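You operate a simulated robot arm through the tools that you are given. There is no shell and no other tool. Be economical: measure what you need, move in short steps, check, and stop when the job is done.

Carry out the task below with a simulated two-armed robot. There is one attempt and no reset: what you move stays moved.

## Task
Open the sliding tray, take the white cap from the top of the white table and leave it inside, then shut the tray. Then push the black handle door shut. Then close the machine eight shaft cover. The order counts.

It is judged by the outcome, as a careful person would: the job done as asked, and still so three seconds after it is handed in. It fails if anything else is knocked over, pushed out of place, dropped, spilled or broken. Lids that push on must go on centred and level and be pressed home; caps that screw on are set level and turned clockwise until they are tight.

## Robot
Two 7-joint arms with fingered hands on one trunk, on a base that drives. Base frame: it is fixed to the floor where the robot stands at the start and does not move with it; the origin is under the middle of the robot, x ahead of it, y to its left, z up. Units: m, degrees, N and s.
The left shoulder is at the start at [0.07, 0.145, 0.946], the right one opposite. With the tool pointing down near the work surface each hand reaches from about 0.42 to 0.78 m from the robot's upright axis, wherever it stands, measured 20 degrees to its own side. Places, roughly: black handle door [-5.5, -10.1, 0.5]; machine eight shaft cover [-5.1, -8.9, 1.2]; slide [0.7, 0, 0.6]; sliding tray [0.7, 0, 0.6]; white cap (4x4x3 cm) [-1.2, -1.3, 0.8]. Payload 3.5 kg a hand.
The tool frame of a hand sits at the grasp point between the pads (the TCP): z along the fingers, y along the line on which they close. The tips reach 0.025 m beyond it. The gripper opens to 0.088 m. The gripper's body begins 0.029 m behind the TCP. The gripper is a hand of 4 fingers: y runs from the thumb to the fingers, the wrist lies at [-0.013, -0.097, -0.162] in the tool frame, and closing takes about 1.5 s.
Orientation is that of the tool frame in the base frame, as a unit quaternion [x, y, z, w]. With the fingers straight down and the wrist toward the robot, the tool's x, y and z point along [0, 1, 0], [1, 0, 0] and [0, 0, -1] of the base frame.

## Interface
- The arms move only by the tool play_rows. It takes "left_rows", "right_rows" or both (then of equal length, played together; a hand with none holds still); each is a list of rows, each a list of 3 entries, a list of its own where there are three numbers: the opening, from 0 (shut) to 1 (fully open), then the shift along the tool's x, y, z in m, then the turn, a rotation vector about the tool's x, y, z in degrees. In form: [[claw, [x, y, z], [rx, ry, rz]], ...]. A call has 1 to 8 rows; each row shifts and turns the commanded pose from where the row before left it, along the tool's axes as they then stand. Each row takes 0.2 s and may step no farther than 0.05 m and 8.6 degrees from the row before; otherwise, or with a gripper value out of range, the whole call is refused. A pose out of reach is approached as far as the arm can. The call stops where the force on the tool passes 40 N (or 10 N more than at its start, if that is more) or the arm is blocked; 0.2 s more then pass. The fingers move at their own pace (about 0.045 m/s each) and stop on an object; they squeeze with about 33 N. The grip force told is the motor's: it shows also when the fingers shut on nothing. Time passes only in rows, and 0.2 s behind the last, so rows that do not move let the fingers close. It gives the time, the measured TCP pose, the force on the tool (base axes), the opening and the grip force at its end, in the units of the frame above (readings bear some noise), with the torque about the TCP (base axes, N m) and any sound that the robot's microphone picked up.
- Cameras (640 x 400 px; columns grow to the right, rows downward): "scene" is now at [0.1165, -0.0211, 1.2324]; the picture's right is [-0.32, -0.95, 0.00], its down [-0.81, 0.27, -0.51] and it looks along [0.49, -0.16, -0.86] (base axes); focal length 256 px, centre (320, 200). "left" rides on the left gripper at [-0.064, -0.083, -0.098] in its tool frame; the picture's right is [-0.62, -0.37, 0.69], its down [0.71, -0.63, 0.30] and it looks along [0.32, 0.68, 0.65] (tool axes); focal length 265 px, centre (320, 200). "right" rides on the right gripper at [0.064, -0.083, -0.098] in its tool frame; the picture's right is [-0.62, 0.37, -0.69], its down [-0.71, -0.63, 0.30] and it looks along [-0.32, 0.68, 0.65] (tool axes); focal length 265 px, centre (320, 200). There is no depth. A picture from a camera that has moved, and an enlarged one, comes with that camera's place and axes in the base frame and with its lens.
- camera(camera): a new picture of that camera. It takes no simulated time.
- move_column(by): slides the trunk up (or, below 0, down) by that many m; the arms and the scene camera ride with it, the base frame stays. It gives what a move gives, with no picture.
- roll_base(legs): drives the robot by 1 to 6 legs, each [ahead, left, turn to the left] in m, m and degrees, along the robot's own axes; the way and the turn of a leg run together, so that a leg with both is an arc; at most 1.5 m and 180 degrees a leg. The arms and the cameras ride along, it lands a little off, and it stops where it bumps. It gives what a move gives.
- preshape(shape, hand): the hand has 4 fingers and takes this shape, open, in about a second: jaw (thumb against the fingers, like two jaws); tri (thumb and two fingers); tip (a fingertip pinch); poke (one finger out to press); point (the index stretched); flat (the hand flat); cup (the hand cupped); fist (a fist). The gripper value then closes the fingers along that shape, each until it touches; the sizes above hold for jaw. It gives what a move gives, with no picture.
- turn_head(pan, tilt): turns the head with the scene camera to pan (to the left, within 86 degrees either way) and tilt (down, from -29 to 69), counted from straight ahead of the robot. It gives what a move gives.
- close_up(camera, box): a new picture of the part [left, top, right, bottom] of that camera's present view, enlarged. It takes no simulated time.
- hand_in(): hands the job in; it is judged then, once.

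Work in short steps. Places have to be worked out from the pictures, the camera data and where the tool is seen: move nearer, look again, correct. Check each grasp and each placing, and mend what went wrong. You have 165 turns and 138 pictures in all, those below and enlarged ones among them. Open the grippers and draw the arms clear of the work before you hand the job in, unless the task says otherwise; then end with one line.

The tools are called after "Emit:" by a JSON object that holds its "api" and its "payload". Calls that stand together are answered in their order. play_rows: Moves the arms, as the interface text tells. Its arguments: {"type":"object","properties":{"left_rows":{"type":"array","items":{"type":"array"}},"right_rows":{"type":"array","items":{"type":"array"}}},"required":[]} The other tools are called the same way: move_column (by) slides the trunk up or down; preshape (shape, hand) gives the hand a shape; roll_base (legs) drives the base; turn_head (pan, tilt) turns the head that bears the scene camera; camera (camera) takes a picture; close_up (camera, box) takes an enlarged picture of a part of a camera's view; hand_in () hands the job in.

At the start:

```text
clock: 0.0
left_position: [0.4916, 0.0763, 0.8343]
left_tcp_rot: [0.707, 0.707, 0.0, 0.0]
left_contact_force: [0.4, 0.3, 0.4]
left_ft_torque: [-0.02, -0.01, -0.01]
left_finger_gap: 0.0874
left_finger_force: 0.1
left_shape: jaw
right_position: [0.4034, -0.2359, 0.8551]
right_tcp_rot: [0.707, 0.707, 0.0, 0.0]
right_contact_force: [0.2, 0.2, 0.4]
right_ft_torque: [0.02, -0.02, 0.02]
right_finger_gap: 0.0874
right_finger_force: 0.0
right_shape: jaw
trunk travel left (down, up): [-0.509, 0.331]
robot x, y, heading: [0.0006, 0.0031, 0.4]
head pan, tilt: [-18.6, 59.1]
```

scene: 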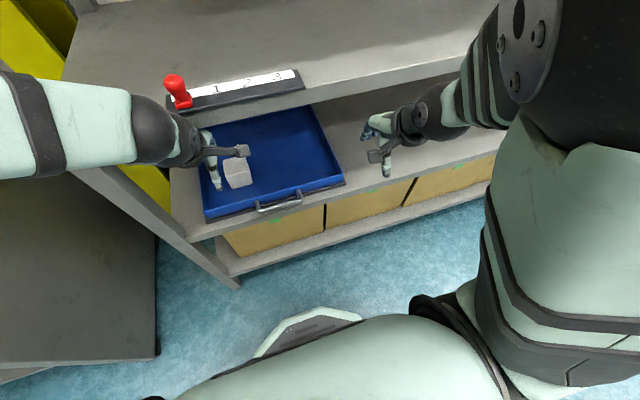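
right: 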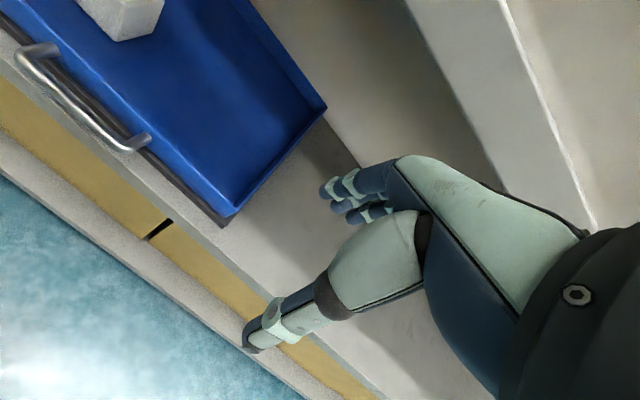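
left: 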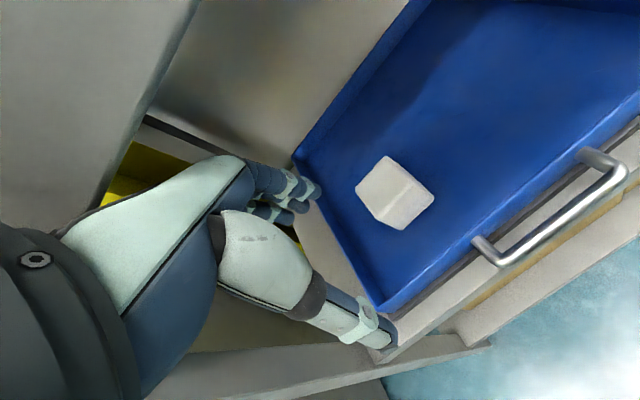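

The blue tray lies ahead with a handle on its front edge, and a white block is already in it. I look from the head at the tray squarely and around to the sides.

Emit:
{"api": "turn_head", "payload": {"pan": 0, "tilt": 45}}

Emit:
{"api": "camera", "payload": {"camera": "scene"}}

Emit:
{"api": "turn_head", "payload": {"pan": -86, "tilt": 20}}

Emit:
{"api": "camera", "payload": {"camera": "scene"}}

Emit:
{"api": "turn_head", "payload": {"pan": 86, "tilt": 20}}

Emit:
{"api": "camera", "payload": {"camera": "scene"}}

```text
clock: 0.8
left_position: [0.4912, 0.0754, 0.8342]
left_tcp_rot: [0.707, 0.707, 0.0, 0.0]
left_contact_force: [0.2, -0.6, 0.2]
left_ft_torque: [0.02, -0.02, 0.0]
left_finger_gap: 0.0875
left_finger_force: 0.0
left_shape: jaw
right_position: [0.4044, -0.2361, 0.8547]
right_tcp_rot: [0.708, 0.706, 0.0, 0.0]
right_contact_force: [-0.5, -0.2, -0.2]
right_ft_torque: [0.01, -0.01, 0.04]
right_finger_gap: 0.0877
right_finger_force: 0.1
right_shape: jaw
trunk travel left (down, up): [-0.509, 0.331]
robot x, y, heading: [0.0017, 0.002, -0.2]
head pan, tilt: [0.0, 45.0]
```

```text
134 pictures are left
camera scene: at [0.1336, 0.0004, 1.2507], right [0.0, -1.0, 0.0], down [-0.71, 0.0, -0.71], along [0.71, 0.0, -0.71], focal length 256 px, centre (320, 200)
```

scene: 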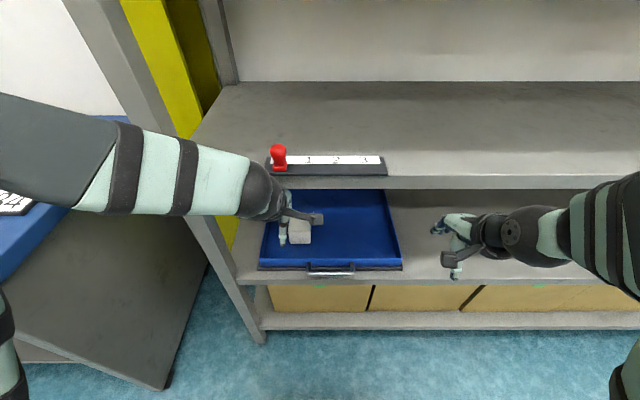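

```text
clock: 2.4
left_position: [0.4911, 0.076, 0.8331]
left_tcp_rot: [0.707, 0.708, 0.0, 0.0]
left_contact_force: [0.3, 0.7, 0.6]
left_ft_torque: [0.0, 0.04, 0.0]
left_finger_gap: 0.0878
left_finger_force: 0.0
left_shape: jaw
right_position: [0.4038, -0.2358, 0.854]
right_tcp_rot: [0.707, 0.708, 0.0, 0.0]
right_contact_force: [1.3, -0.1, 0.6]
right_ft_torque: [-0.01, 0.03, 0.01]
right_finger_gap: 0.0876
right_finger_force: 0.1
right_shape: jaw
trunk travel left (down, up): [-0.509, 0.331]
robot x, y, heading: [-0.0003, 0.0018, 0.2]
head pan, tilt: [-85.9, 20.0]
```

```text
133 pictures are left
camera scene: at [0.059, -0.0924, 1.2894], right [-1.0, -0.07, 0.0], down [-0.02, 0.34, -0.94], along [0.07, -0.94, -0.34], focal length 256 px, centre (320, 200)
```

scene: 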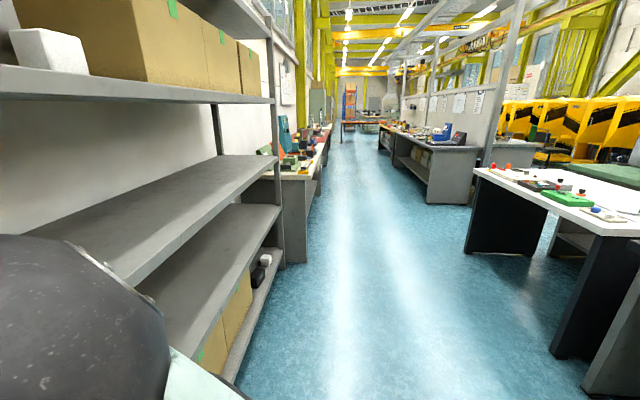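

```text
clock: 5.0
left_position: [0.4911, 0.0763, 0.8343]
left_tcp_rot: [0.707, 0.707, 0.0, 0.0]
left_contact_force: [-0.5, 0.1, -0.2]
left_ft_torque: [-0.02, -0.02, -0.02]
left_finger_gap: 0.0877
left_finger_force: 0.2
left_shape: jaw
right_position: [0.4039, -0.2348, 0.8543]
right_tcp_rot: [0.707, 0.708, 0.0, 0.0]
right_contact_force: [0.6, 0.2, -0.4]
right_ft_torque: [-0.01, 0.01, -0.03]
right_finger_gap: 0.0877
right_finger_force: 0.2
right_shape: jaw
trunk travel left (down, up): [-0.509, 0.331]
robot x, y, heading: [0.0024, -0.0023, 0.2]
head pan, tilt: [85.9, 20.0]
```

```text
132 pictures are left
camera scene: at [0.0589, 0.0934, 1.2894], right [1.0, -0.07, 0.0], down [-0.02, -0.34, -0.94], along [0.07, 0.94, -0.34], focal length 256 px, centre (320, 200)
```

scene: 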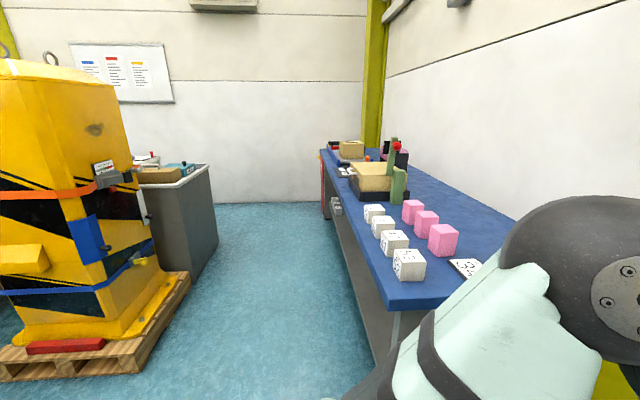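

I look straight at the tray again in enlargement to measure its handle, and turn back toward the white table for the cap.

Emit:
{"api": "turn_head", "payload": {"pan": 0, "tilt": 55}}

Emit:
{"api": "close_up", "payload": {"camera": "scene", "box": [220, 80, 460, 230]}}

Emit:
{"api": "close_up", "payload": {"camera": "left", "box": [280, 0, 640, 400]}}

```text
clock: 6.6
left_position: [0.4897, 0.0759, 0.8339]
left_tcp_rot: [0.707, 0.708, 0.0, 0.0]
left_contact_force: [0.8, -0.8, 0.1]
left_ft_torque: [0.0, 0.0, 0.01]
left_finger_gap: 0.0876
left_finger_force: 0.0
left_shape: jaw
right_position: [0.4031, -0.2356, 0.8559]
right_tcp_rot: [0.707, 0.707, 0.0, 0.001]
right_contact_force: [-0.1, 0.2, 0.5]
right_ft_torque: [0.03, 0.0, -0.03]
right_finger_gap: 0.0875
right_finger_force: 0.1
right_shape: jaw
trunk travel left (down, up): [-0.509, 0.331]
robot x, y, heading: [-0.0033, -0.0, 0.1]
head pan, tilt: [0.0, 55.0]
```

```text
2.67 times, centred on (340, 155) of scene
camera zoom: at [0.1244, 0.0006, 1.2373], right [0.0, -1.0, 0.0], down [-0.82, 0.0, -0.57], along [0.57, 0.0, -0.82], focal length 683 px, centre (267, 320)
```

zoom: 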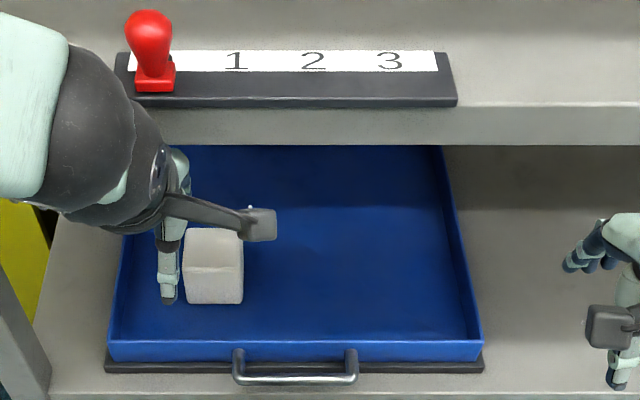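

```text
1.00 times, centred on (460, 200) of left (not enlarged: the box is as wide or as high as the picture)
camera zoom: at [0.4067, 0.0111, 0.9314], right [-0.37, -0.62, -0.69], down [-0.63, 0.71, -0.3], along [0.68, 0.32, -0.65], focal length 265 px, centre (180, 200)
```

zoom: 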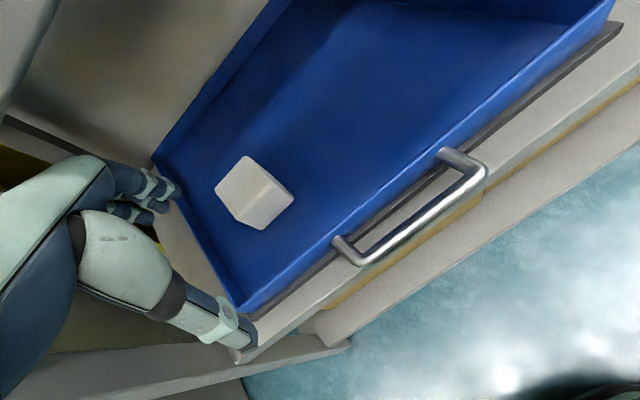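

Triangulating the handle bar from two cameras gives x≈0.49, y from −0.09 to 0.03, z≈0.594, standing about 3.5 cm off the tray front. I back the base 0.2 m so the left arm has room to pull.

Emit:
{"api": "roll_base", "payload": {"legs": [[-0.2, 0, 0]]}}

Emit:
{"api": "camera", "payload": {"camera": "scene"}}

```text
clock: 8.2
left_position: [0.2914, 0.077, 0.8341]
left_tcp_rot: [0.706, 0.708, 0.0, 0.0]
left_contact_force: [-0.5, 0.2, 1.1]
left_ft_torque: [-0.02, -0.02, 0.0]
left_finger_gap: 0.0873
left_finger_force: 0.1
left_shape: jaw
right_position: [0.2049, -0.2354, 0.8546]
right_tcp_rot: [0.706, 0.709, -0.001, 0.0]
right_contact_force: [-0.6, 0.1, 0.0]
right_ft_torque: [-0.01, 0.0, -0.01]
right_finger_gap: 0.0876
right_finger_force: 0.1
right_shape: jaw
trunk travel left (down, up): [-0.509, 0.331]
robot x, y, heading: [-0.197, -0.0026, 0.4]
head pan, tilt: [0.0, 55.0]
```

```text
129 pictures are left
camera scene: at [-0.0755, 0.0006, 1.2374], right [0.0, -1.0, 0.0], down [-0.82, 0.0, -0.57], along [0.57, 0.0, -0.82], focal length 256 px, centre (320, 200)
```

scene: 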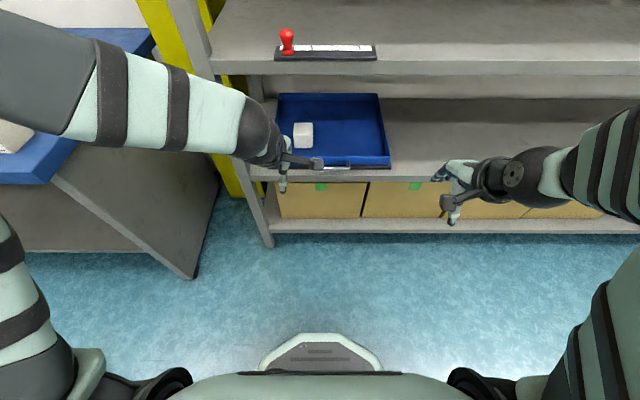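

I bring the left hand, open, above the handle (z 0.70).

Emit:
{"api": "play_rows", "payload": {"left_rows": [[1, [-0.0178, 0.0336, 0.0223], [0, 0, 0]], [1, [-0.0178, 0.0336, 0.0223], [0, 0, 0]], [1, [-0.0178, 0.0336, 0.0223], [0, 0, 0]], [1, [-0.0178, 0.0336, 0.0223], [0, 0, 0]], [1, [-0.0178, 0.0336, 0.0223], [0, 0, 0]], [1, [-0.0178, 0.0336, 0.0223], [0, 0, 0]], [1, [0, 0, 0], [0, 0, 0]]]}}

Emit:
{"api": "camera", "payload": {"camera": "left"}}

Emit:
{"api": "close_up", "payload": {"camera": "scene", "box": [220, 80, 460, 230]}}

```text
clock: 9.8
left_position: [0.4913, -0.0232, 0.6986]
left_tcp_rot: [0.706, 0.709, 0.0, -0.001]
left_contact_force: [0.4, 0.2, -0.5]
left_ft_torque: [-0.01, -0.01, -0.03]
left_finger_gap: 0.0878
left_finger_force: 0.1
left_shape: jaw
left hand out of reach, approached as far as the arm can: row 6
right_position: [0.2044, -0.2339, 0.8544]
right_tcp_rot: [0.706, 0.709, 0.0, 0.0]
right_contact_force: [0.3, -0.7, 0.9]
right_ft_torque: [0.0, 0.01, -0.01]
right_finger_gap: 0.0878
right_finger_force: 0.0
right_shape: jaw
trunk travel left (down, up): [-0.509, 0.331]
robot x, y, heading: [-0.2023, 0.0008, 0.2]
head pan, tilt: [0.0, 55.0]
```

```text
128 pictures are left
camera left: at [0.4072, -0.0879, 0.7959], right [-0.37, -0.62, -0.69], down [-0.63, 0.71, -0.3], along [0.68, 0.33, -0.65], focal length 265 px, centre (320, 200)
```

left: 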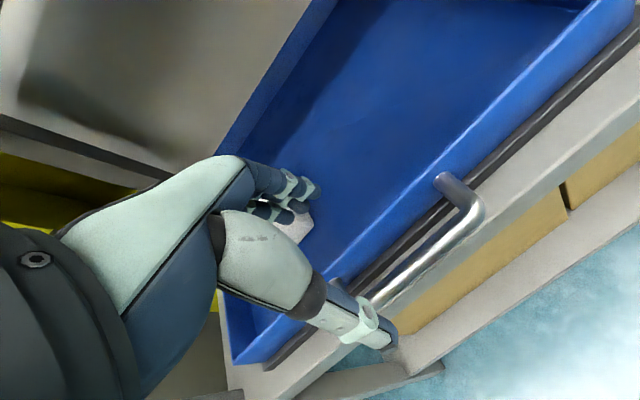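

```text
2.67 times, centred on (340, 155) of scene
camera zoom: at [-0.076, 0.0008, 1.2374], right [0.0, -1.0, 0.0], down [-0.82, 0.0, -0.57], along [0.57, 0.0, -0.82], focal length 683 px, centre (267, 320)
```

zoom: 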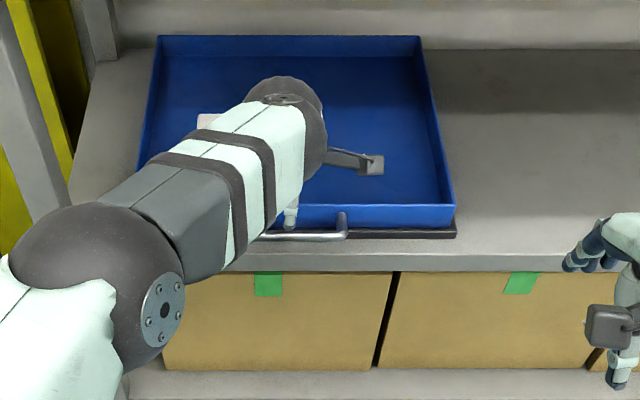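

The arm is slightly overstretched, so I drive 0.06 m ahead while the hand is safely above the handle, taking that off the hand's reach, and narrow the opening to go around the bar.

Emit:
{"api": "play_rows", "payload": {"left_rows": [[0.45, [-0.003, -0.03, 0], [0, 0, 0]], [0.45, [-0.003, -0.028, 0], [0, 0, 0]], [0.45, [0, 0, 0], [0, 0, 0]], [0.45, [0, 0, 0], [0, 0, 0]]]}}

Emit:
{"api": "roll_base", "payload": {"legs": [[0.06, 0, 0]]}}

Emit:
{"api": "camera", "payload": {"camera": "left"}}

Emit:
{"api": "close_up", "payload": {"camera": "scene", "box": [220, 80, 460, 230]}}

```text
clock: 10.8
left_position: [0.4347, -0.0298, 0.698]
left_tcp_rot: [0.706, 0.708, 0.0, 0.0]
left_contact_force: [0.5, -0.5, 0.0]
left_ft_torque: [0.03, 0.0, 0.02]
left_finger_gap: 0.04
left_finger_force: 0.2
left_shape: jaw
right_position: [0.206, -0.235, 0.8555]
right_tcp_rot: [0.706, 0.708, -0.001, 0.0]
right_contact_force: [0.8, 0.4, 0.5]
right_ft_torque: [-0.01, -0.01, -0.01]
right_finger_gap: 0.0878
right_finger_force: 0.0
right_shape: jaw
trunk travel left (down, up): [-0.509, 0.331]
robot x, y, heading: [-0.2043, -0.0001, 0.1]
head pan, tilt: [0.0, 55.0]
```

```text
clock: 11.8
left_position: [0.4935, -0.0308, 0.6971]
left_tcp_rot: [0.705, 0.709, -0.001, -0.001]
left_contact_force: [0.5, -0.2, -0.1]
left_ft_torque: [-0.02, 0.0, 0.01]
left_finger_gap: 0.04
left_finger_force: 0.0
left_shape: jaw
right_position: [0.2649, -0.2334, 0.8537]
right_tcp_rot: [0.706, 0.709, 0.0, 0.0]
right_contact_force: [0.6, 0.1, -0.4]
right_ft_torque: [0.02, 0.0, 0.01]
right_finger_gap: 0.0876
right_finger_force: 0.1
right_shape: jaw
trunk travel left (down, up): [-0.509, 0.331]
robot x, y, heading: [-0.1424, -0.0031, 0.2]
head pan, tilt: [0.0, 55.0]
```

```text
126 pictures are left
camera left: at [0.4105, -0.0953, 0.7951], right [-0.37, -0.62, -0.69], down [-0.63, 0.71, -0.3], along [0.68, 0.33, -0.65], focal length 265 px, centre (320, 200)
```

left: 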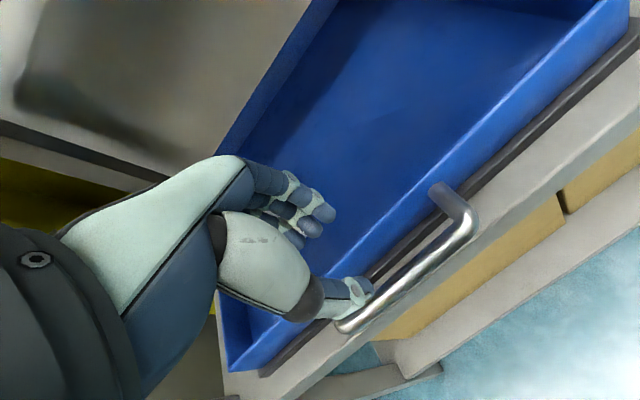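

```text
2.67 times, centred on (340, 155) of scene
camera zoom: at [-0.0146, 0.0007, 1.2372], right [0.0, -1.0, 0.0], down [-0.82, 0.0, -0.57], along [0.57, 0.0, -0.82], focal length 683 px, centre (267, 320)
```

zoom: 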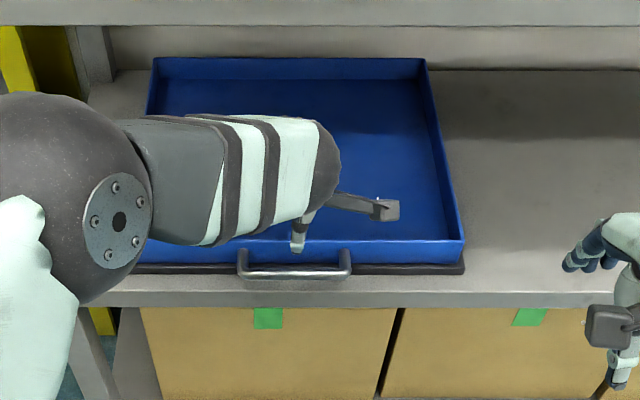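

Thumb triangulates to x≈0.470 and the bar to x≈0.495, so the hand straddles it. I lower to z≈0.612.

Emit:
{"api": "play_rows", "payload": {"left_rows": [[0.45, [0, 0.002, 0.03], [0, 0, 0]], [0.45, [0, 0, 0.03], [0, 0, 0]], [0.45, [0, 0, 0.025], [0, 0, 0]], [0.45, [0, 0, 0], [0, 0, 0]]]}}

Emit:
{"api": "camera", "payload": {"camera": "left"}}

Emit:
{"api": "close_up", "payload": {"camera": "scene", "box": [260, 120, 400, 220]}}

```text
clock: 12.9
left_position: [0.5007, -0.0308, 0.6258]
left_tcp_rot: [0.705, 0.709, 0.009, 0.013]
left_contact_force: [-10.3, 0.6, 17.2]
left_ft_torque: [-0.03, -0.61, -0.06]
left_finger_gap: 0.0403
left_finger_force: 33.3
left_shape: jaw
right_position: [0.2618, -0.2329, 0.8562]
right_tcp_rot: [0.706, 0.708, 0.001, 0.001]
right_contact_force: [-0.4, 0.2, 0.3]
right_ft_torque: [-0.01, 0.0, -0.02]
right_finger_gap: 0.0876
right_finger_force: 0.1
right_shape: jaw
trunk travel left (down, up): [-0.509, 0.331]
robot x, y, heading: [-0.1414, 0.0013, 0.5]
head pan, tilt: [0.0, 55.0]
stopped in row 4 (left hand): the force on the tool passed its limit at 42 N (the readings are from after the stop); the commanded pose is now the measured one
```

```text
124 pictures are left
camera left: at [0.4145, -0.0955, 0.7212], right [-0.34, -0.63, -0.7], down [-0.62, 0.71, -0.33], along [0.7, 0.33, -0.63], focal length 265 px, centre (320, 200)
```

left: 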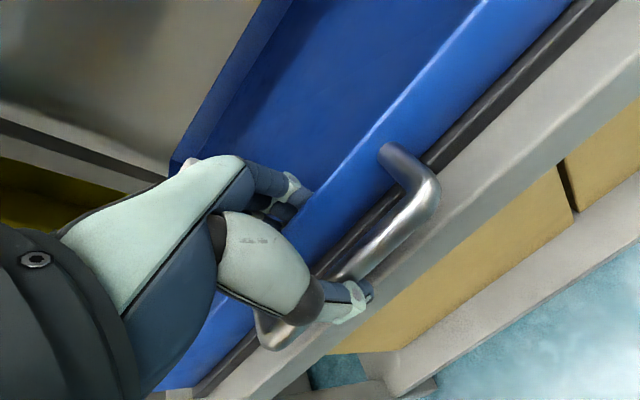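

```text
4.00 times, centred on (330, 170) of scene
camera zoom: at [-0.0208, 0.0014, 1.2377], right [0.0, -1.0, 0.0], down [-0.82, 0.0, -0.58], along [0.58, 0.0, -0.82], focal length 1024 px, centre (280, 320)
```

zoom: 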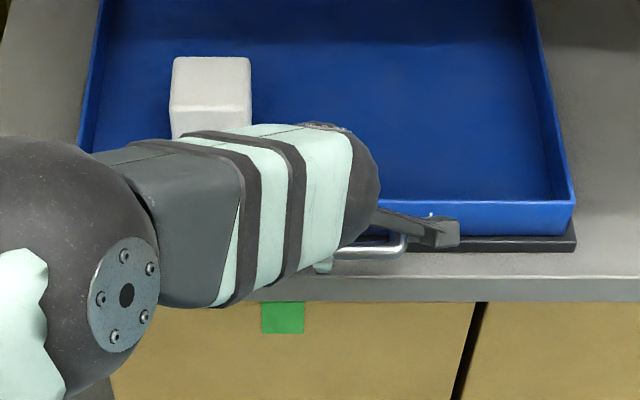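

The fingertips landed on the tray rim: the gap behind the bar is narrower (~2 cm). I lift, narrow the opening to about 3 cm and shift toward me.

Emit:
{"api": "play_rows", "payload": {"left_rows": [[0.45, [0, 0, -0.03], [0, 0, 0]], [0.34, [0, -0.007, -0.01], [-0.7, 1.7, 0]], [0.34, [0, 0, 0], [0, 0, 0]], [0.34, [0, 0, 0], [0, 0, 0]]]}}

Emit:
{"api": "close_up", "payload": {"camera": "left", "box": [200, 100, 480, 380]}}

```text
clock: 13.3
left_position: [0.4896, -0.0299, 0.6295]
left_tcp_rot: [0.708, 0.706, -0.006, -0.01]
left_contact_force: [-0.3, 0.1, -24.1]
left_ft_torque: [-0.04, -0.57, -0.11]
left_finger_gap: 0.0376
left_finger_force: 24.8
left_shape: jaw
right_position: [0.2646, -0.2336, 0.854]
right_tcp_rot: [0.706, 0.708, -0.001, -0.001]
right_contact_force: [0.2, -0.1, 0.4]
right_ft_torque: [-0.01, -0.02, 0.01]
right_finger_gap: 0.0878
right_finger_force: 0.1
right_shape: jaw
trunk travel left (down, up): [-0.509, 0.331]
robot x, y, heading: [-0.1395, -0.0002, 0.2]
head pan, tilt: [0.0, 55.0]
stopped in row 2 (left hand): the force on the tool passed its limit at 44 N (the readings are from after the stop); the commanded pose is now the measured one
```

```text
1.43 times, centred on (340, 240) of left
camera zoom: at [0.4078, -0.0955, 0.7285], right [-0.38, -0.62, -0.69], down [-0.64, 0.72, -0.29], along [0.67, 0.33, -0.67], focal length 379 px, centre (291, 143)
```

zoom: 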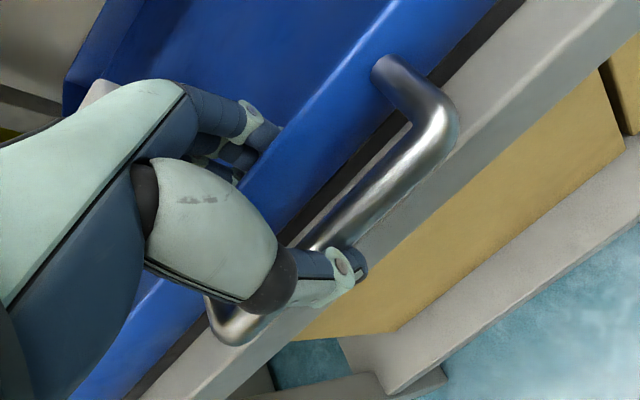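

The thumb is outside the bar and the fingers are inside the tray wall — the hand is clamping wall and bar together, which is a sound grip for pulling. I let it settle a little down, keep the squeeze and start pulling gently toward me.

Emit:
{"api": "play_rows", "payload": {"left_rows": [[0.3, [0, 0, 0.003], [0, 0, 0]], [0.3, [0, -0.01, 0], [0, 0, 0]], [0.3, [0, -0.015, 0], [0, 0, 0]], [0.3, [0, -0.015, 0], [0, 0, 0]]]}}

Emit:
{"api": "camera", "payload": {"camera": "scene"}}

```text
clock: 14.3
left_position: [0.4533, -0.0305, 0.6285]
left_tcp_rot: [0.707, 0.707, -0.003, -0.007]
left_contact_force: [-0.8, 0.9, -24.5]
left_ft_torque: [0.0, -0.54, -0.15]
left_finger_gap: 0.0373
left_finger_force: 32.5
left_shape: jaw
right_position: [0.2659, -0.2347, 0.8534]
right_tcp_rot: [0.706, 0.708, -0.002, -0.001]
right_contact_force: [0.2, -0.3, 0.0]
right_ft_torque: [0.02, -0.02, 0.0]
right_finger_gap: 0.0878
right_finger_force: 0.1
right_shape: jaw
trunk travel left (down, up): [-0.509, 0.331]
robot x, y, heading: [-0.1392, -0.0008, 0.4]
head pan, tilt: [0.0, 55.0]
```

```text
121 pictures are left
camera scene: at [-0.0126, 0.0006, 1.2368], right [0.0, -1.0, 0.0], down [-0.82, 0.0, -0.57], along [0.57, 0.0, -0.82], focal length 256 px, centre (320, 200)
```

scene: 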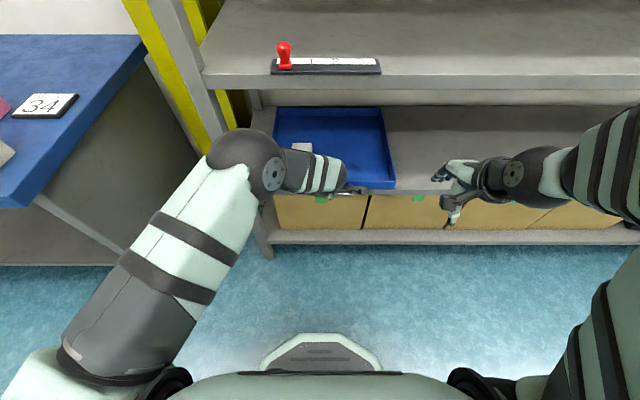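

The tray slides freely with the hand. I keep pulling.

Emit:
{"api": "play_rows", "payload": {"left_rows": [[0.3, [0, -0.025, 0.002], [0, 0, 0]], [0.3, [0, -0.025, 0.002], [0, 0, 0]], [0.3, [0, -0.025, 0], [0, 0, 0]], [0.3, [0, -0.025, 0], [0, 0, 0]], [0.3, [0, -0.025, 0], [0, 0, 0]], [0.3, [0, -0.02, 0], [0, 0, 0]], [0.3, [0, 0, 0], [0, 0, 0]]]}}

Emit:
{"api": "camera", "payload": {"camera": "scene"}}

```text
clock: 15.9
left_position: [0.3091, -0.0309, 0.6284]
left_tcp_rot: [0.706, 0.708, -0.002, -0.004]
left_contact_force: [-0.2, 2.7, -17.6]
left_ft_torque: [0.06, -0.5, -0.13]
left_finger_gap: 0.0373
left_finger_force: 32.9
left_shape: jaw
right_position: [0.2659, -0.2331, 0.8538]
right_tcp_rot: [0.707, 0.708, 0.0, 0.0]
right_contact_force: [-0.1, 0.2, 0.5]
right_ft_torque: [-0.03, -0.03, 0.01]
right_finger_gap: 0.0874
right_finger_force: 0.0
right_shape: jaw
trunk travel left (down, up): [-0.509, 0.331]
robot x, y, heading: [-0.1424, 0.0004, 0.5]
head pan, tilt: [0.0, 55.0]
```

```text
120 pictures are left
camera scene: at [-0.0141, 0.001, 1.237], right [0.0, -1.0, 0.0], down [-0.82, 0.0, -0.57], along [0.57, 0.0, -0.82], focal length 256 px, centre (320, 200)
```

scene: 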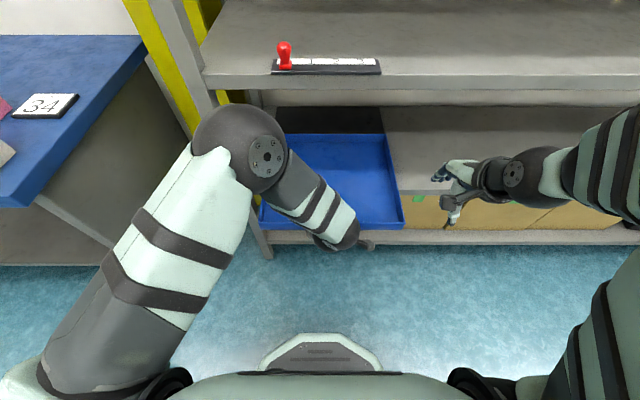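

The tray is out by 18 cm. I check whether more travel remains, pulling a few cm more with the arm (which stops on resistance).

Emit:
{"api": "play_rows", "payload": {"left_rows": [[0.3, [0, -0.02, 0.002], [0, 0, 0]], [0.3, [0, -0.02, 0], [0, 0, 0]], [0.3, [0, -0.02, 0], [0, 0, 0]], [0.3, [0, -0.02, 0], [0, 0, 0]], [0.3, [0, 0, 0], [0, 0, 0]]]}}

Emit:
{"api": "camera", "payload": {"camera": "scene"}}

```text
clock: 17.1
left_position: [0.2287, -0.0295, 0.6273]
left_tcp_rot: [0.707, 0.707, -0.002, -0.004]
left_contact_force: [0.4, 3.4, -9.9]
left_ft_torque: [0.08, -0.54, -0.14]
left_finger_gap: 0.0375
left_finger_force: 32.9
left_shape: jaw
right_position: [0.2644, -0.2341, 0.8538]
right_tcp_rot: [0.706, 0.708, 0.0, -0.001]
right_contact_force: [-0.1, 0.2, -1.3]
right_ft_torque: [0.0, 0.0, -0.01]
right_finger_gap: 0.0876
right_finger_force: 0.0
right_shape: jaw
trunk travel left (down, up): [-0.509, 0.331]
robot x, y, heading: [-0.1406, 0.0008, 0.4]
head pan, tilt: [0.0, 55.0]
```

```text
119 pictures are left
camera scene: at [-0.0153, 0.0011, 1.2372], right [0.0, -1.0, 0.0], down [-0.82, 0.0, -0.57], along [0.57, 0.0, -0.82], focal length 256 px, centre (320, 200)
```

scene: 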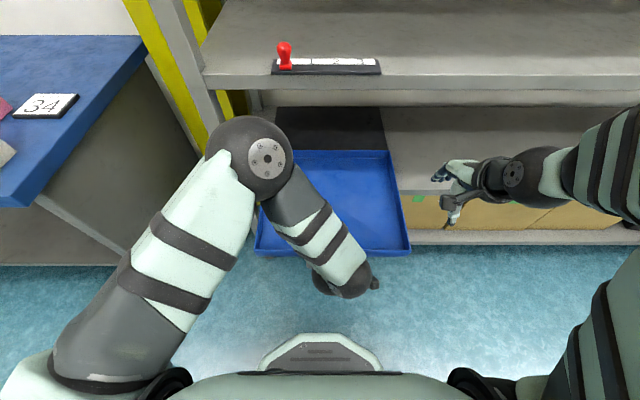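

It still moves. I draw the base back 5 cm with the grip held, to see if the end stop is near.

Emit:
{"api": "roll_base", "payload": {"legs": [[-0.05, 0, 0]]}}

```text
clock: 18.0
left_position: [0.2079, -0.03, 0.6304]
left_tcp_rot: [0.703, 0.711, 0.006, 0.004]
left_contact_force: [14.7, -1.1, -24.8]
left_ft_torque: [-0.02, -0.56, -0.21]
left_finger_gap: 0.0411
left_finger_force: 32.8
left_shape: jaw
right_position: [0.2341, -0.2355, 0.8519]
right_tcp_rot: [0.706, 0.708, -0.001, -0.001]
right_contact_force: [-0.6, 0.2, 0.7]
right_ft_torque: [0.02, -0.03, -0.01]
right_finger_gap: 0.0878
right_finger_force: 0.1
right_shape: jaw
trunk travel left (down, up): [-0.509, 0.331]
robot x, y, heading: [-0.1719, 0.0004, 0.2]
head pan, tilt: [0.0, 55.0]
stopped in leg 1: the force on the tool passed its limit at 56 N (the readings are from after the stop); the commanded pose is now the measured one
```

The end stop is reached (about 0.28 m out): fully open. I open the hand and lift away.

Emit:
{"api": "play_rows", "payload": {"left_rows": [[0.8, [0, 0, 0], [0, 0, 0]], [0.8, [0, 0, 0], [0, 0, 0]], [0.8, [0, 0, 0], [0, 0, 0]], [0.8, [0, 0, -0.03], [0, 0, 0]], [0.8, [0, 0, -0.04], [0, 0, 0]], [0.8, [0, 0, -0.04], [0, 0, 0]], [0.8, [0, -0.02, -0.04], [0, 0, 0]], [0.8, [0, -0.02, -0.04], [0, 0, 0]]]}}

Emit:
{"api": "camera", "payload": {"camera": "scene"}}

Emit:
{"api": "turn_head", "payload": {"pan": -86, "tilt": 30}}

Emit:
{"api": "camera", "payload": {"camera": "scene"}}

```text
clock: 19.8
left_position: [0.1611, -0.0334, 0.8189]
left_tcp_rot: [0.703, 0.711, 0.007, 0.005]
left_contact_force: [-0.5, 0.3, -0.7]
left_ft_torque: [-0.01, -0.02, -0.01]
left_finger_gap: 0.0703
left_finger_force: 0.1
left_shape: jaw
right_position: [0.2298, -0.2346, 0.8555]
right_tcp_rot: [0.707, 0.707, 0.0, 0.0]
right_contact_force: [-1.9, -0.2, -0.3]
right_ft_torque: [0.01, -0.01, 0.03]
right_finger_gap: 0.0879
right_finger_force: 0.0
right_shape: jaw
trunk travel left (down, up): [-0.509, 0.331]
robot x, y, heading: [-0.1739, 0.0018, 0.5]
head pan, tilt: [0.0, 55.0]
```

```text
118 pictures are left
camera scene: at [-0.0507, 0.001, 1.2374], right [0.0, -1.0, 0.0], down [-0.82, 0.0, -0.57], along [0.57, 0.0, -0.82], focal length 256 px, centre (320, 200)
```

scene: 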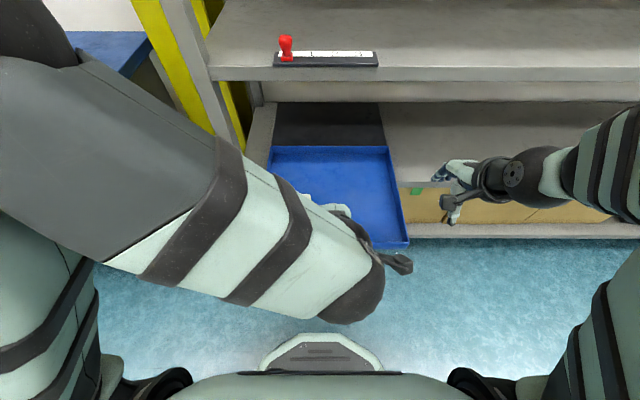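

```text
clock: 21.4
left_position: [0.1637, -0.0325, 0.8176]
left_tcp_rot: [0.703, 0.711, 0.006, 0.005]
left_contact_force: [0.3, 0.2, 0.0]
left_ft_torque: [-0.03, -0.02, 0.0]
left_finger_gap: 0.0703
left_finger_force: 0.1
left_shape: jaw
right_position: [0.2321, -0.2342, 0.8547]
right_tcp_rot: [0.706, 0.708, 0.001, 0.001]
right_contact_force: [-0.3, 1.2, -0.3]
right_ft_torque: [-0.02, 0.01, -0.01]
right_finger_gap: 0.0877
right_finger_force: 0.0
right_shape: jaw
trunk travel left (down, up): [-0.509, 0.331]
robot x, y, heading: [-0.1717, 0.0002, 0.0]
head pan, tilt: [-85.9, 30.0]
```

```text
117 pictures are left
camera scene: at [-0.1145, -0.0899, 1.2733], right [-1.0, -0.07, 0.0], down [-0.04, 0.5, -0.87], along [0.06, -0.86, -0.5], focal length 256 px, centre (320, 200)
```

scene: 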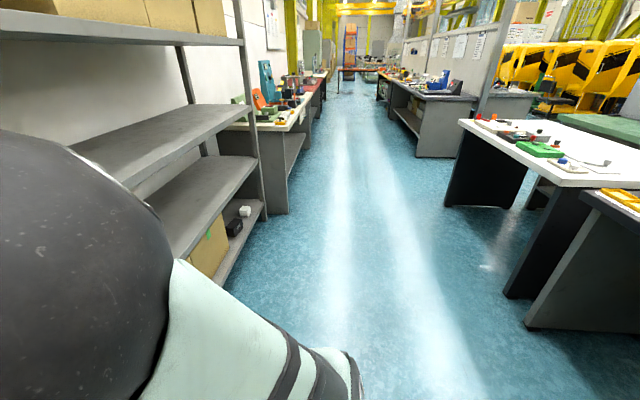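

Now toward the white table, whose +x edge I place at x≈−1.17 from y≈−1.2 to −2.5. I back off, turn right and take a look.

Emit:
{"api": "roll_base", "payload": {"legs": [[-0.35, 0, 0], [0, 0, -90], [0.6, 0, 0]]}}

Emit:
{"api": "turn_head", "payload": {"pan": -45, "tilt": 35}}

Emit:
{"api": "camera", "payload": {"camera": "scene"}}

```text
clock: 30.5
left_position: [-0.5385, -0.9403, 0.8188]
left_tcp_rot: [1.0, 0.014, 0.001, 0.008]
left_contact_force: [1.2, 0.3, -0.1]
left_ft_torque: [-0.03, -0.02, 0.01]
left_finger_gap: 0.0702
left_finger_force: 0.0
left_shape: jaw
right_position: [-0.7394, -1.0135, 0.8542]
right_tcp_rot: [1.0, 0.01, 0.0, 0.0]
right_contact_force: [-0.4, -0.7, -0.2]
right_ft_torque: [-0.02, -0.02, 0.0]
right_finger_gap: 0.0877
right_finger_force: 0.0
right_shape: jaw
trunk travel left (down, up): [-0.509, 0.331]
robot x, y, heading: [-0.511, -0.604, -88.7]
head pan, tilt: [-85.9, 30.0]
```

```text
clock: 31.6
left_position: [-0.5391, -0.9412, 0.8172]
left_tcp_rot: [1.0, 0.014, 0.001, 0.008]
left_contact_force: [-0.8, -0.5, 0.0]
left_ft_torque: [-0.02, 0.03, 0.02]
left_finger_gap: 0.0701
left_finger_force: 0.1
left_shape: jaw
right_position: [-0.74, -1.0123, 0.855]
right_tcp_rot: [1.0, 0.01, 0.0, 0.0]
right_contact_force: [-0.9, -0.2, -0.2]
right_ft_torque: [-0.03, 0.02, -0.02]
right_finger_gap: 0.0878
right_finger_force: 0.1
right_shape: jaw
trunk travel left (down, up): [-0.509, 0.331]
robot x, y, heading: [-0.514, -0.6036, -88.6]
head pan, tilt: [-45.0, 35.0]
```

```text
116 pictures are left
camera scene: at [-0.5704, -0.7169, 1.2655], right [-0.72, 0.69, 0.0], down [0.4, 0.41, -0.82], along [-0.57, -0.59, -0.57], focal length 256 px, centre (320, 200)
```

scene: 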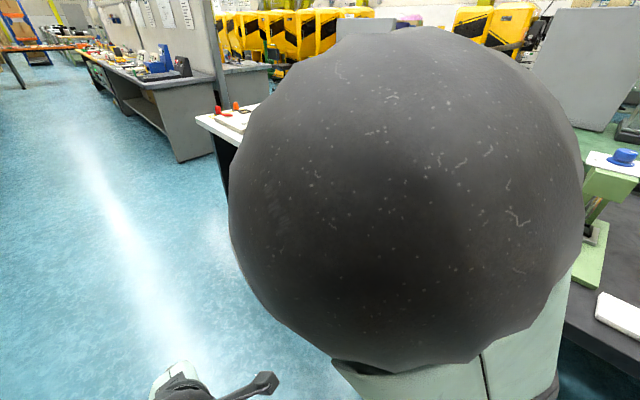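

The shoulder blocks the view, and a grey table lies to the right at x≈−1.15. I drive on to y≈−1.3 and turn toward the white table.

Emit:
{"api": "roll_base", "payload": {"legs": [[0.7, 0.05, 0], [0, 0, -50]]}}

Emit:
{"api": "turn_head", "payload": {"pan": -15, "tilt": 35}}

Emit:
{"api": "camera", "payload": {"camera": "scene"}}

```text
clock: 37.6
left_position: [-0.7156, -1.4945, 0.8174]
left_tcp_rot: [0.916, -0.401, -0.002, 0.007]
left_contact_force: [-0.5, 0.1, 0.2]
left_ft_torque: [0.02, 0.0, 0.02]
left_finger_gap: 0.0702
left_finger_force: 0.0
left_shape: jaw
right_position: [-0.9033, -1.3898, 0.8546]
right_tcp_rot: [0.914, -0.405, 0.0, 0.0]
right_contact_force: [0.1, 0.3, 0.4]
right_ft_torque: [-0.03, 0.03, 0.01]
right_finger_gap: 0.0878
right_finger_force: 0.1
right_shape: jaw
trunk travel left (down, up): [-0.509, 0.331]
robot x, y, heading: [-0.4474, -1.2927, -137.9]
head pan, tilt: [-45.0, 35.0]
```

```text
clock: 38.6
left_position: [-0.7172, -1.4943, 0.8178]
left_tcp_rot: [0.916, -0.401, -0.003, 0.007]
left_contact_force: [0.4, 0.2, 0.0]
left_ft_torque: [0.04, 0.02, -0.01]
left_finger_gap: 0.0703
left_finger_force: 0.1
left_shape: jaw
right_position: [-0.9032, -1.389, 0.8546]
right_tcp_rot: [0.914, -0.405, 0.0, 0.001]
right_contact_force: [0.3, 0.2, 0.1]
right_ft_torque: [-0.03, -0.01, 0.0]
right_finger_gap: 0.0879
right_finger_force: 0.0
right_shape: jaw
trunk travel left (down, up): [-0.509, 0.331]
robot x, y, heading: [-0.4438, -1.2922, -137.7]
head pan, tilt: [-15.0, 35.0]
```

```text
115 pictures are left
camera scene: at [-0.5587, -1.3659, 1.2655], right [-0.46, 0.89, 0.0], down [0.51, 0.26, -0.82], along [-0.73, -0.37, -0.57], focal length 256 px, centre (320, 200)
```

scene: 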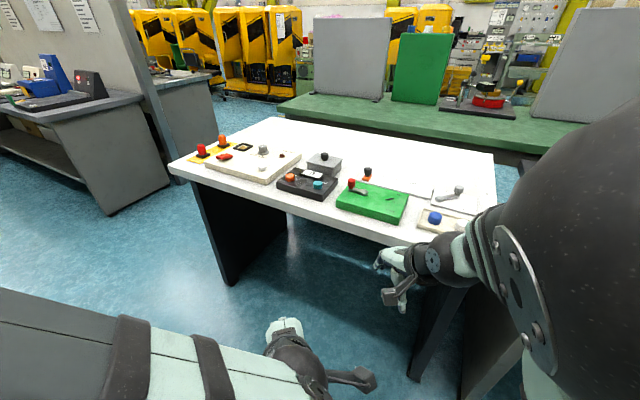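

The white table is ahead; the cap should be near its right corner, behind the right arm. I raise and turn farther to face −x.

Emit:
{"api": "roll_base", "payload": {"legs": [[0, 0, -42]]}}

Emit:
{"api": "turn_head", "payload": {"pan": 0, "tilt": 40}}

Emit:
{"api": "camera", "payload": {"camera": "scene"}}

Emit:
{"api": "camera", "payload": {"camera": "right"}}

```text
clock: 40.9
left_position: [-0.7834, -1.261, 0.8184]
left_tcp_rot: [0.71, -0.704, -0.005, 0.006]
left_contact_force: [0.5, 1.2, -0.5]
left_ft_torque: [0.0, 0.01, 0.0]
left_finger_gap: 0.0704
left_finger_force: 0.1
left_shape: jaw
right_position: [-0.8495, -1.0567, 0.8544]
right_tcp_rot: [0.708, -0.706, 0.0, -0.001]
right_contact_force: [-0.5, -0.1, -0.5]
right_ft_torque: [0.0, 0.0, -0.02]
right_finger_gap: 0.0878
right_finger_force: 0.1
right_shape: jaw
trunk travel left (down, up): [-0.509, 0.331]
robot x, y, heading: [-0.4451, -1.2916, -180.0]
head pan, tilt: [-15.0, 35.0]
```

```text
clock: 41.7
left_position: [-0.7823, -1.2594, 0.8178]
left_tcp_rot: [0.71, -0.704, -0.005, 0.006]
left_contact_force: [-0.3, -0.9, 0.0]
left_ft_torque: [-0.02, 0.02, -0.05]
left_finger_gap: 0.0702
left_finger_force: 0.0
left_shape: jaw
right_position: [-0.8496, -1.0572, 0.8561]
right_tcp_rot: [0.708, -0.706, 0.0, 0.0]
right_contact_force: [-0.6, -0.2, 0.6]
right_ft_torque: [-0.01, -0.01, -0.02]
right_finger_gap: 0.0876
right_finger_force: 0.0
right_shape: jaw
trunk travel left (down, up): [-0.509, 0.331]
robot x, y, heading: [-0.4438, -1.2942, -180.1]
head pan, tilt: [0.0, 40.0]
```

```text
114 pictures are left
camera scene: at [-0.5784, -1.292, 1.258], right [0.0, 1.0, 0.0], down [0.64, 0.0, -0.77], along [-0.77, 0.0, -0.64], focal length 256 px, centre (320, 200)
```

scene: 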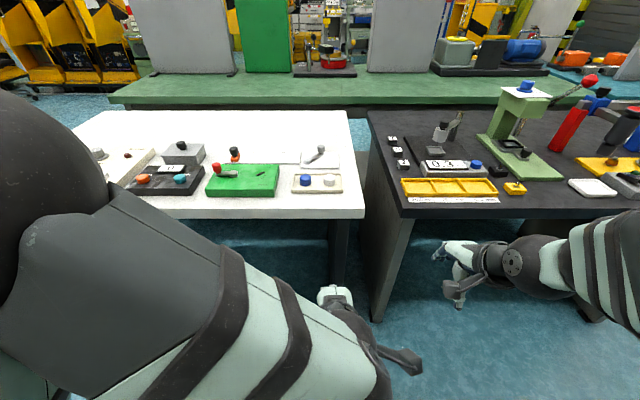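

```text
113 pictures are left
camera right: at [-0.7667, -1.121, 0.9517], right [-0.37, 0.62, 0.69], down [0.63, 0.72, -0.3], along [-0.68, 0.32, -0.65], focal length 265 px, centre (320, 200)
```

right: 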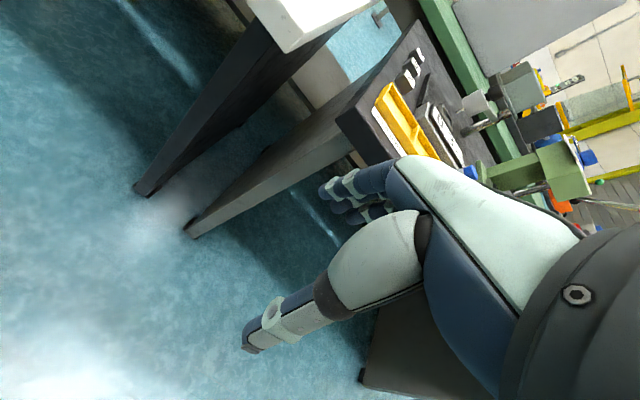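

There is a small base with a blue and a white round knob at the table's right; I enlarge it.

Emit:
{"api": "close_up", "payload": {"camera": "scene", "box": [270, 130, 370, 225]}}

Emit:
{"api": "close_up", "payload": {"camera": "scene", "box": [70, 110, 290, 225]}}

```text
4.21 times, centred on (320, 178) of scene
camera zoom: at [-0.5784, -1.292, 1.258], right [0.0, 1.0, 0.0], down [0.64, 0.0, -0.77], along [-0.77, 0.0, -0.64], focal length 1078 px, centre (320, 295)
```

zoom: 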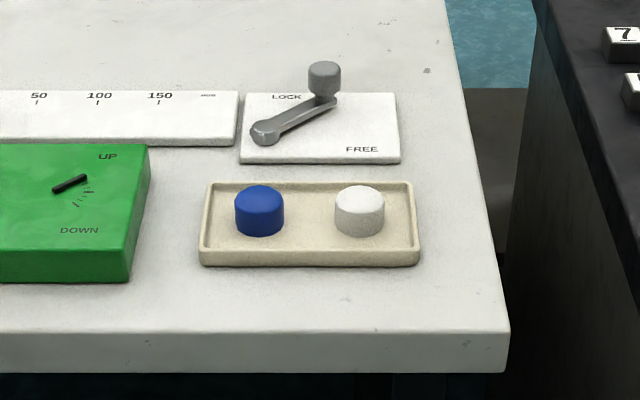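

```text
2.91 times, centred on (180, 168) of scene
camera zoom: at [-0.5784, -1.292, 1.258], right [0.0, 1.0, 0.0], down [0.64, 0.0, -0.77], along [-0.77, 0.0, -0.64], focal length 745 px, centre (727, 294)
```

zoom: 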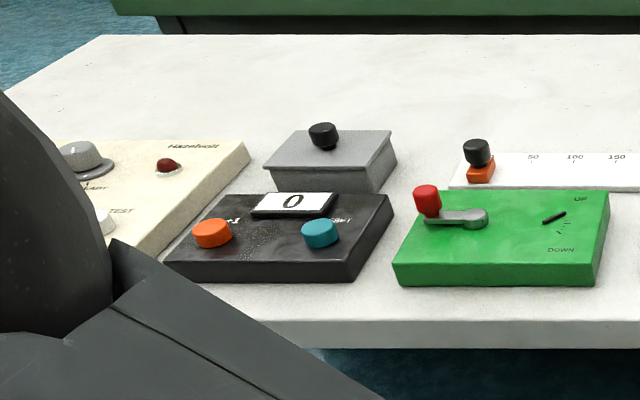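

The white cap sits in a beige dish at about (−1.25, −1.262, 0.78), 8 cm beside a blue one. I move the base nearer and to its left so the right hand can take it.

Emit:
{"api": "roll_base", "payload": {"legs": [[0.15, 0.15, 0]]}}

Emit:
{"api": "camera", "payload": {"camera": "right"}}

Emit:
{"api": "close_up", "payload": {"camera": "scene", "box": [300, 130, 540, 280]}}

```text
clock: 43.3
left_position: [-0.9315, -1.4074, 0.8192]
left_tcp_rot: [0.71, -0.705, -0.004, 0.006]
left_contact_force: [0.2, -0.2, -0.2]
left_ft_torque: [0.0, 0.02, 0.01]
left_finger_gap: 0.0704
left_finger_force: 0.1
left_shape: jaw
right_position: [-0.9982, -1.2037, 0.8543]
right_tcp_rot: [-0.706, 0.708, 0.0, 0.0]
right_contact_force: [0.5, -0.2, 0.4]
right_ft_torque: [0.0, -0.01, -0.02]
right_finger_gap: 0.0876
right_finger_force: 0.0
right_shape: jaw
trunk travel left (down, up): [-0.509, 0.331]
robot x, y, heading: [-0.5925, -1.4409, 179.9]
head pan, tilt: [0.0, 40.0]
```

```text
110 pictures are left
camera right: at [-0.9155, -1.2684, 0.9516], right [-0.37, 0.62, 0.69], down [0.63, 0.71, -0.3], along [-0.68, 0.33, -0.65], focal length 265 px, centre (320, 200)
```

right: 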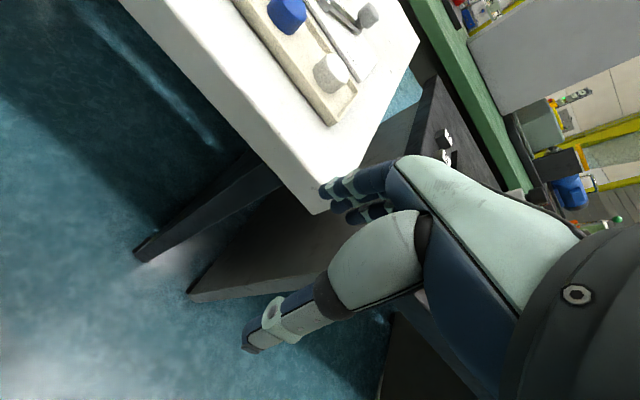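

```text
2.67 times, centred on (420, 205) of scene
camera zoom: at [-0.7277, -1.4401, 1.2579], right [0.0, 1.0, 0.0], down [0.64, 0.0, -0.77], along [-0.77, 0.0, -0.64], focal length 683 px, centre (53, 187)
```

zoom: 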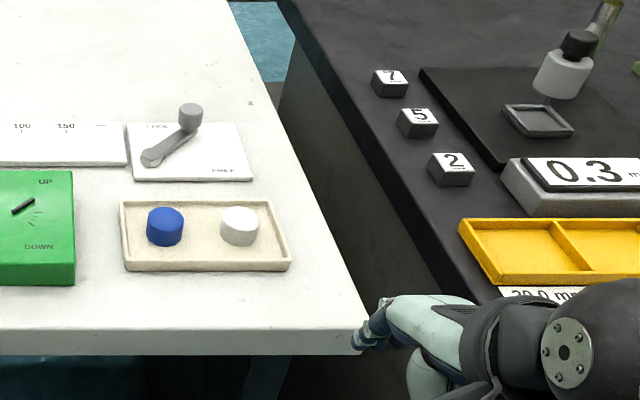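

The two views put the cap at (−1.20, −1.264, z≈0.81). I raise the right hand and bring it above the cap.

Emit:
{"api": "play_rows", "payload": {"right_rows": [[1, [0, 0, -0.04], [0, 0, 0]], [1, [0, 0, -0.03], [0, 0, 0]], [1, [0.012, 0.04, 0], [0, 0, 0]], [1, [0.012, 0.04, 0], [0, 0, 0]], [1, [0.012, 0.04, 0], [0, 0, 0]], [1, [0.012, 0.04, 0], [0, 0, 0]], [1, [0.012, 0.044, 0], [0, 0, 0]], [1, [0, 0, 0], [0, 0, 0]]]}}

Emit:
{"api": "camera", "payload": {"camera": "right"}}

Emit:
{"api": "close_up", "payload": {"camera": "scene", "box": [300, 130, 540, 280]}}

```text
clock: 45.1
left_position: [-0.9291, -1.4071, 0.8179]
left_tcp_rot: [0.71, -0.704, -0.006, 0.006]
left_contact_force: [0.4, 0.2, 0.2]
left_ft_torque: [-0.03, 0.02, -0.01]
left_finger_gap: 0.0704
left_finger_force: 0.0
left_shape: jaw
right_position: [-1.2165, -1.2422, 0.9118]
right_tcp_rot: [-0.707, 0.707, 0.0, -0.001]
right_contact_force: [0.2, -0.1, 0.2]
right_ft_torque: [-0.03, 0.03, -0.02]
right_finger_gap: 0.0879
right_finger_force: 0.1
right_shape: jaw
right hand out of reach, approached as far as the arm can: row 1, 2
trunk travel left (down, up): [-0.509, 0.331]
robot x, y, heading: [-0.5951, -1.4433, 180.0]
head pan, tilt: [0.0, 40.0]
```

```text
108 pictures are left
camera right: at [-1.1344, -1.3058, 1.0086], right [-0.37, 0.62, 0.69], down [0.63, 0.71, -0.31], along [-0.68, 0.33, -0.65], focal length 265 px, centre (320, 200)
```

right: 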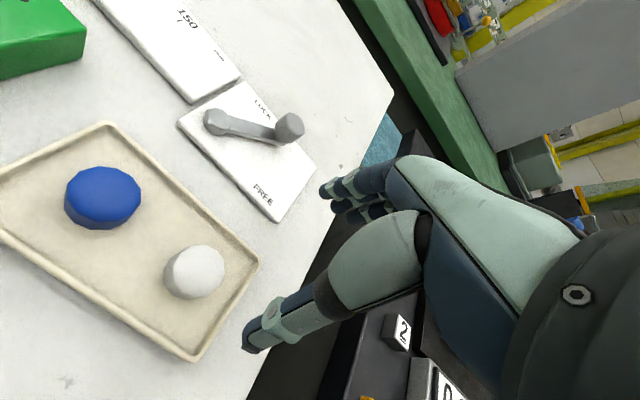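

```text
2.67 times, centred on (420, 205) of scene
camera zoom: at [-0.7262, -1.4398, 1.2581], right [0.0, 1.0, 0.0], down [0.64, 0.0, -0.77], along [-0.77, 0.0, -0.64], focal length 683 px, centre (53, 187)
```

zoom: 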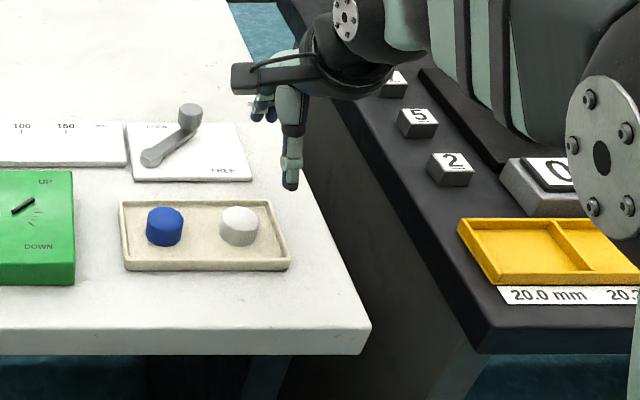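

Refined: cap centre (−1.194, −1.266, 0.82), in a dish whose inner depth is only about 9 cm, so I narrow the opening to 0.65 and come down to z≈0.865 for a check.

Emit:
{"api": "play_rows", "payload": {"right_rows": [[0.65, [0.012, -0.0107, 0], [0, 0, 0]], [0.65, [0.012, -0.0107, 0], [0, 0, 0]], [0.65, [0, 0, 0.02], [0, 0, 0]], [0.65, [0, 0, 0.025], [0, 0, 0]], [0.65, [0, 0, 0], [0, 0, 0]]]}}

Emit:
{"api": "camera", "payload": {"camera": "right"}}

Emit:
{"api": "close_up", "payload": {"camera": "scene", "box": [330, 150, 450, 240]}}

```text
clock: 46.3
left_position: [-0.9314, -1.4077, 0.818]
left_tcp_rot: [0.71, -0.705, -0.006, 0.007]
left_contact_force: [0.1, 0.5, 0.9]
left_ft_torque: [-0.02, 0.0, 0.0]
left_finger_gap: 0.0704
left_finger_force: 0.1
left_shape: jaw
right_position: [-1.1977, -1.2694, 0.8647]
right_tcp_rot: [-0.707, 0.707, -0.001, 0.0]
right_contact_force: [0.5, -0.9, -0.2]
right_ft_torque: [0.01, -0.01, 0.02]
right_finger_gap: 0.0575
right_finger_force: 0.1
right_shape: jaw
trunk travel left (down, up): [-0.509, 0.331]
robot x, y, heading: [-0.5952, -1.4448, 179.8]
head pan, tilt: [0.0, 40.0]
```

```text
106 pictures are left
camera right: at [-1.1156, -1.332, 0.9618], right [-0.37, 0.62, 0.69], down [0.63, 0.71, -0.3], along [-0.68, 0.33, -0.65], focal length 265 px, centre (320, 200)
```

right: 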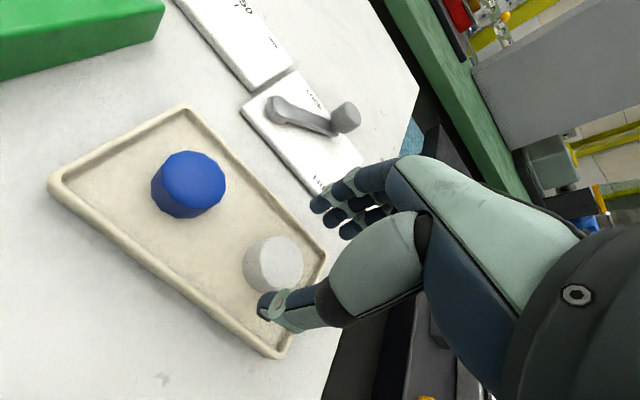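

```text
4.44 times, centred on (390, 195) of scene
camera zoom: at [-0.7271, -1.4397, 1.258], right [0.0, 1.0, 0.0], down [0.64, 0.0, -0.77], along [-0.77, 0.0, -0.64], focal length 1138 px, centre (9, 222)
```

zoom: 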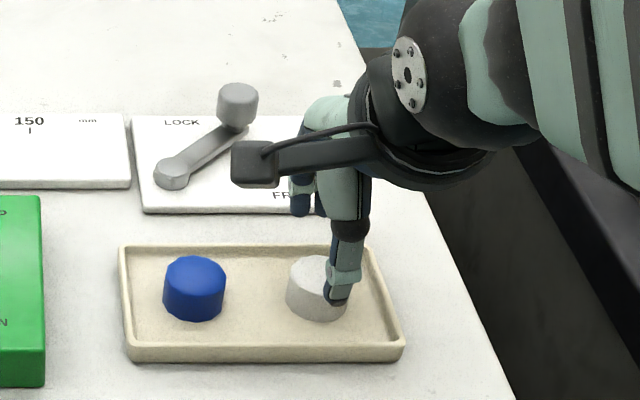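

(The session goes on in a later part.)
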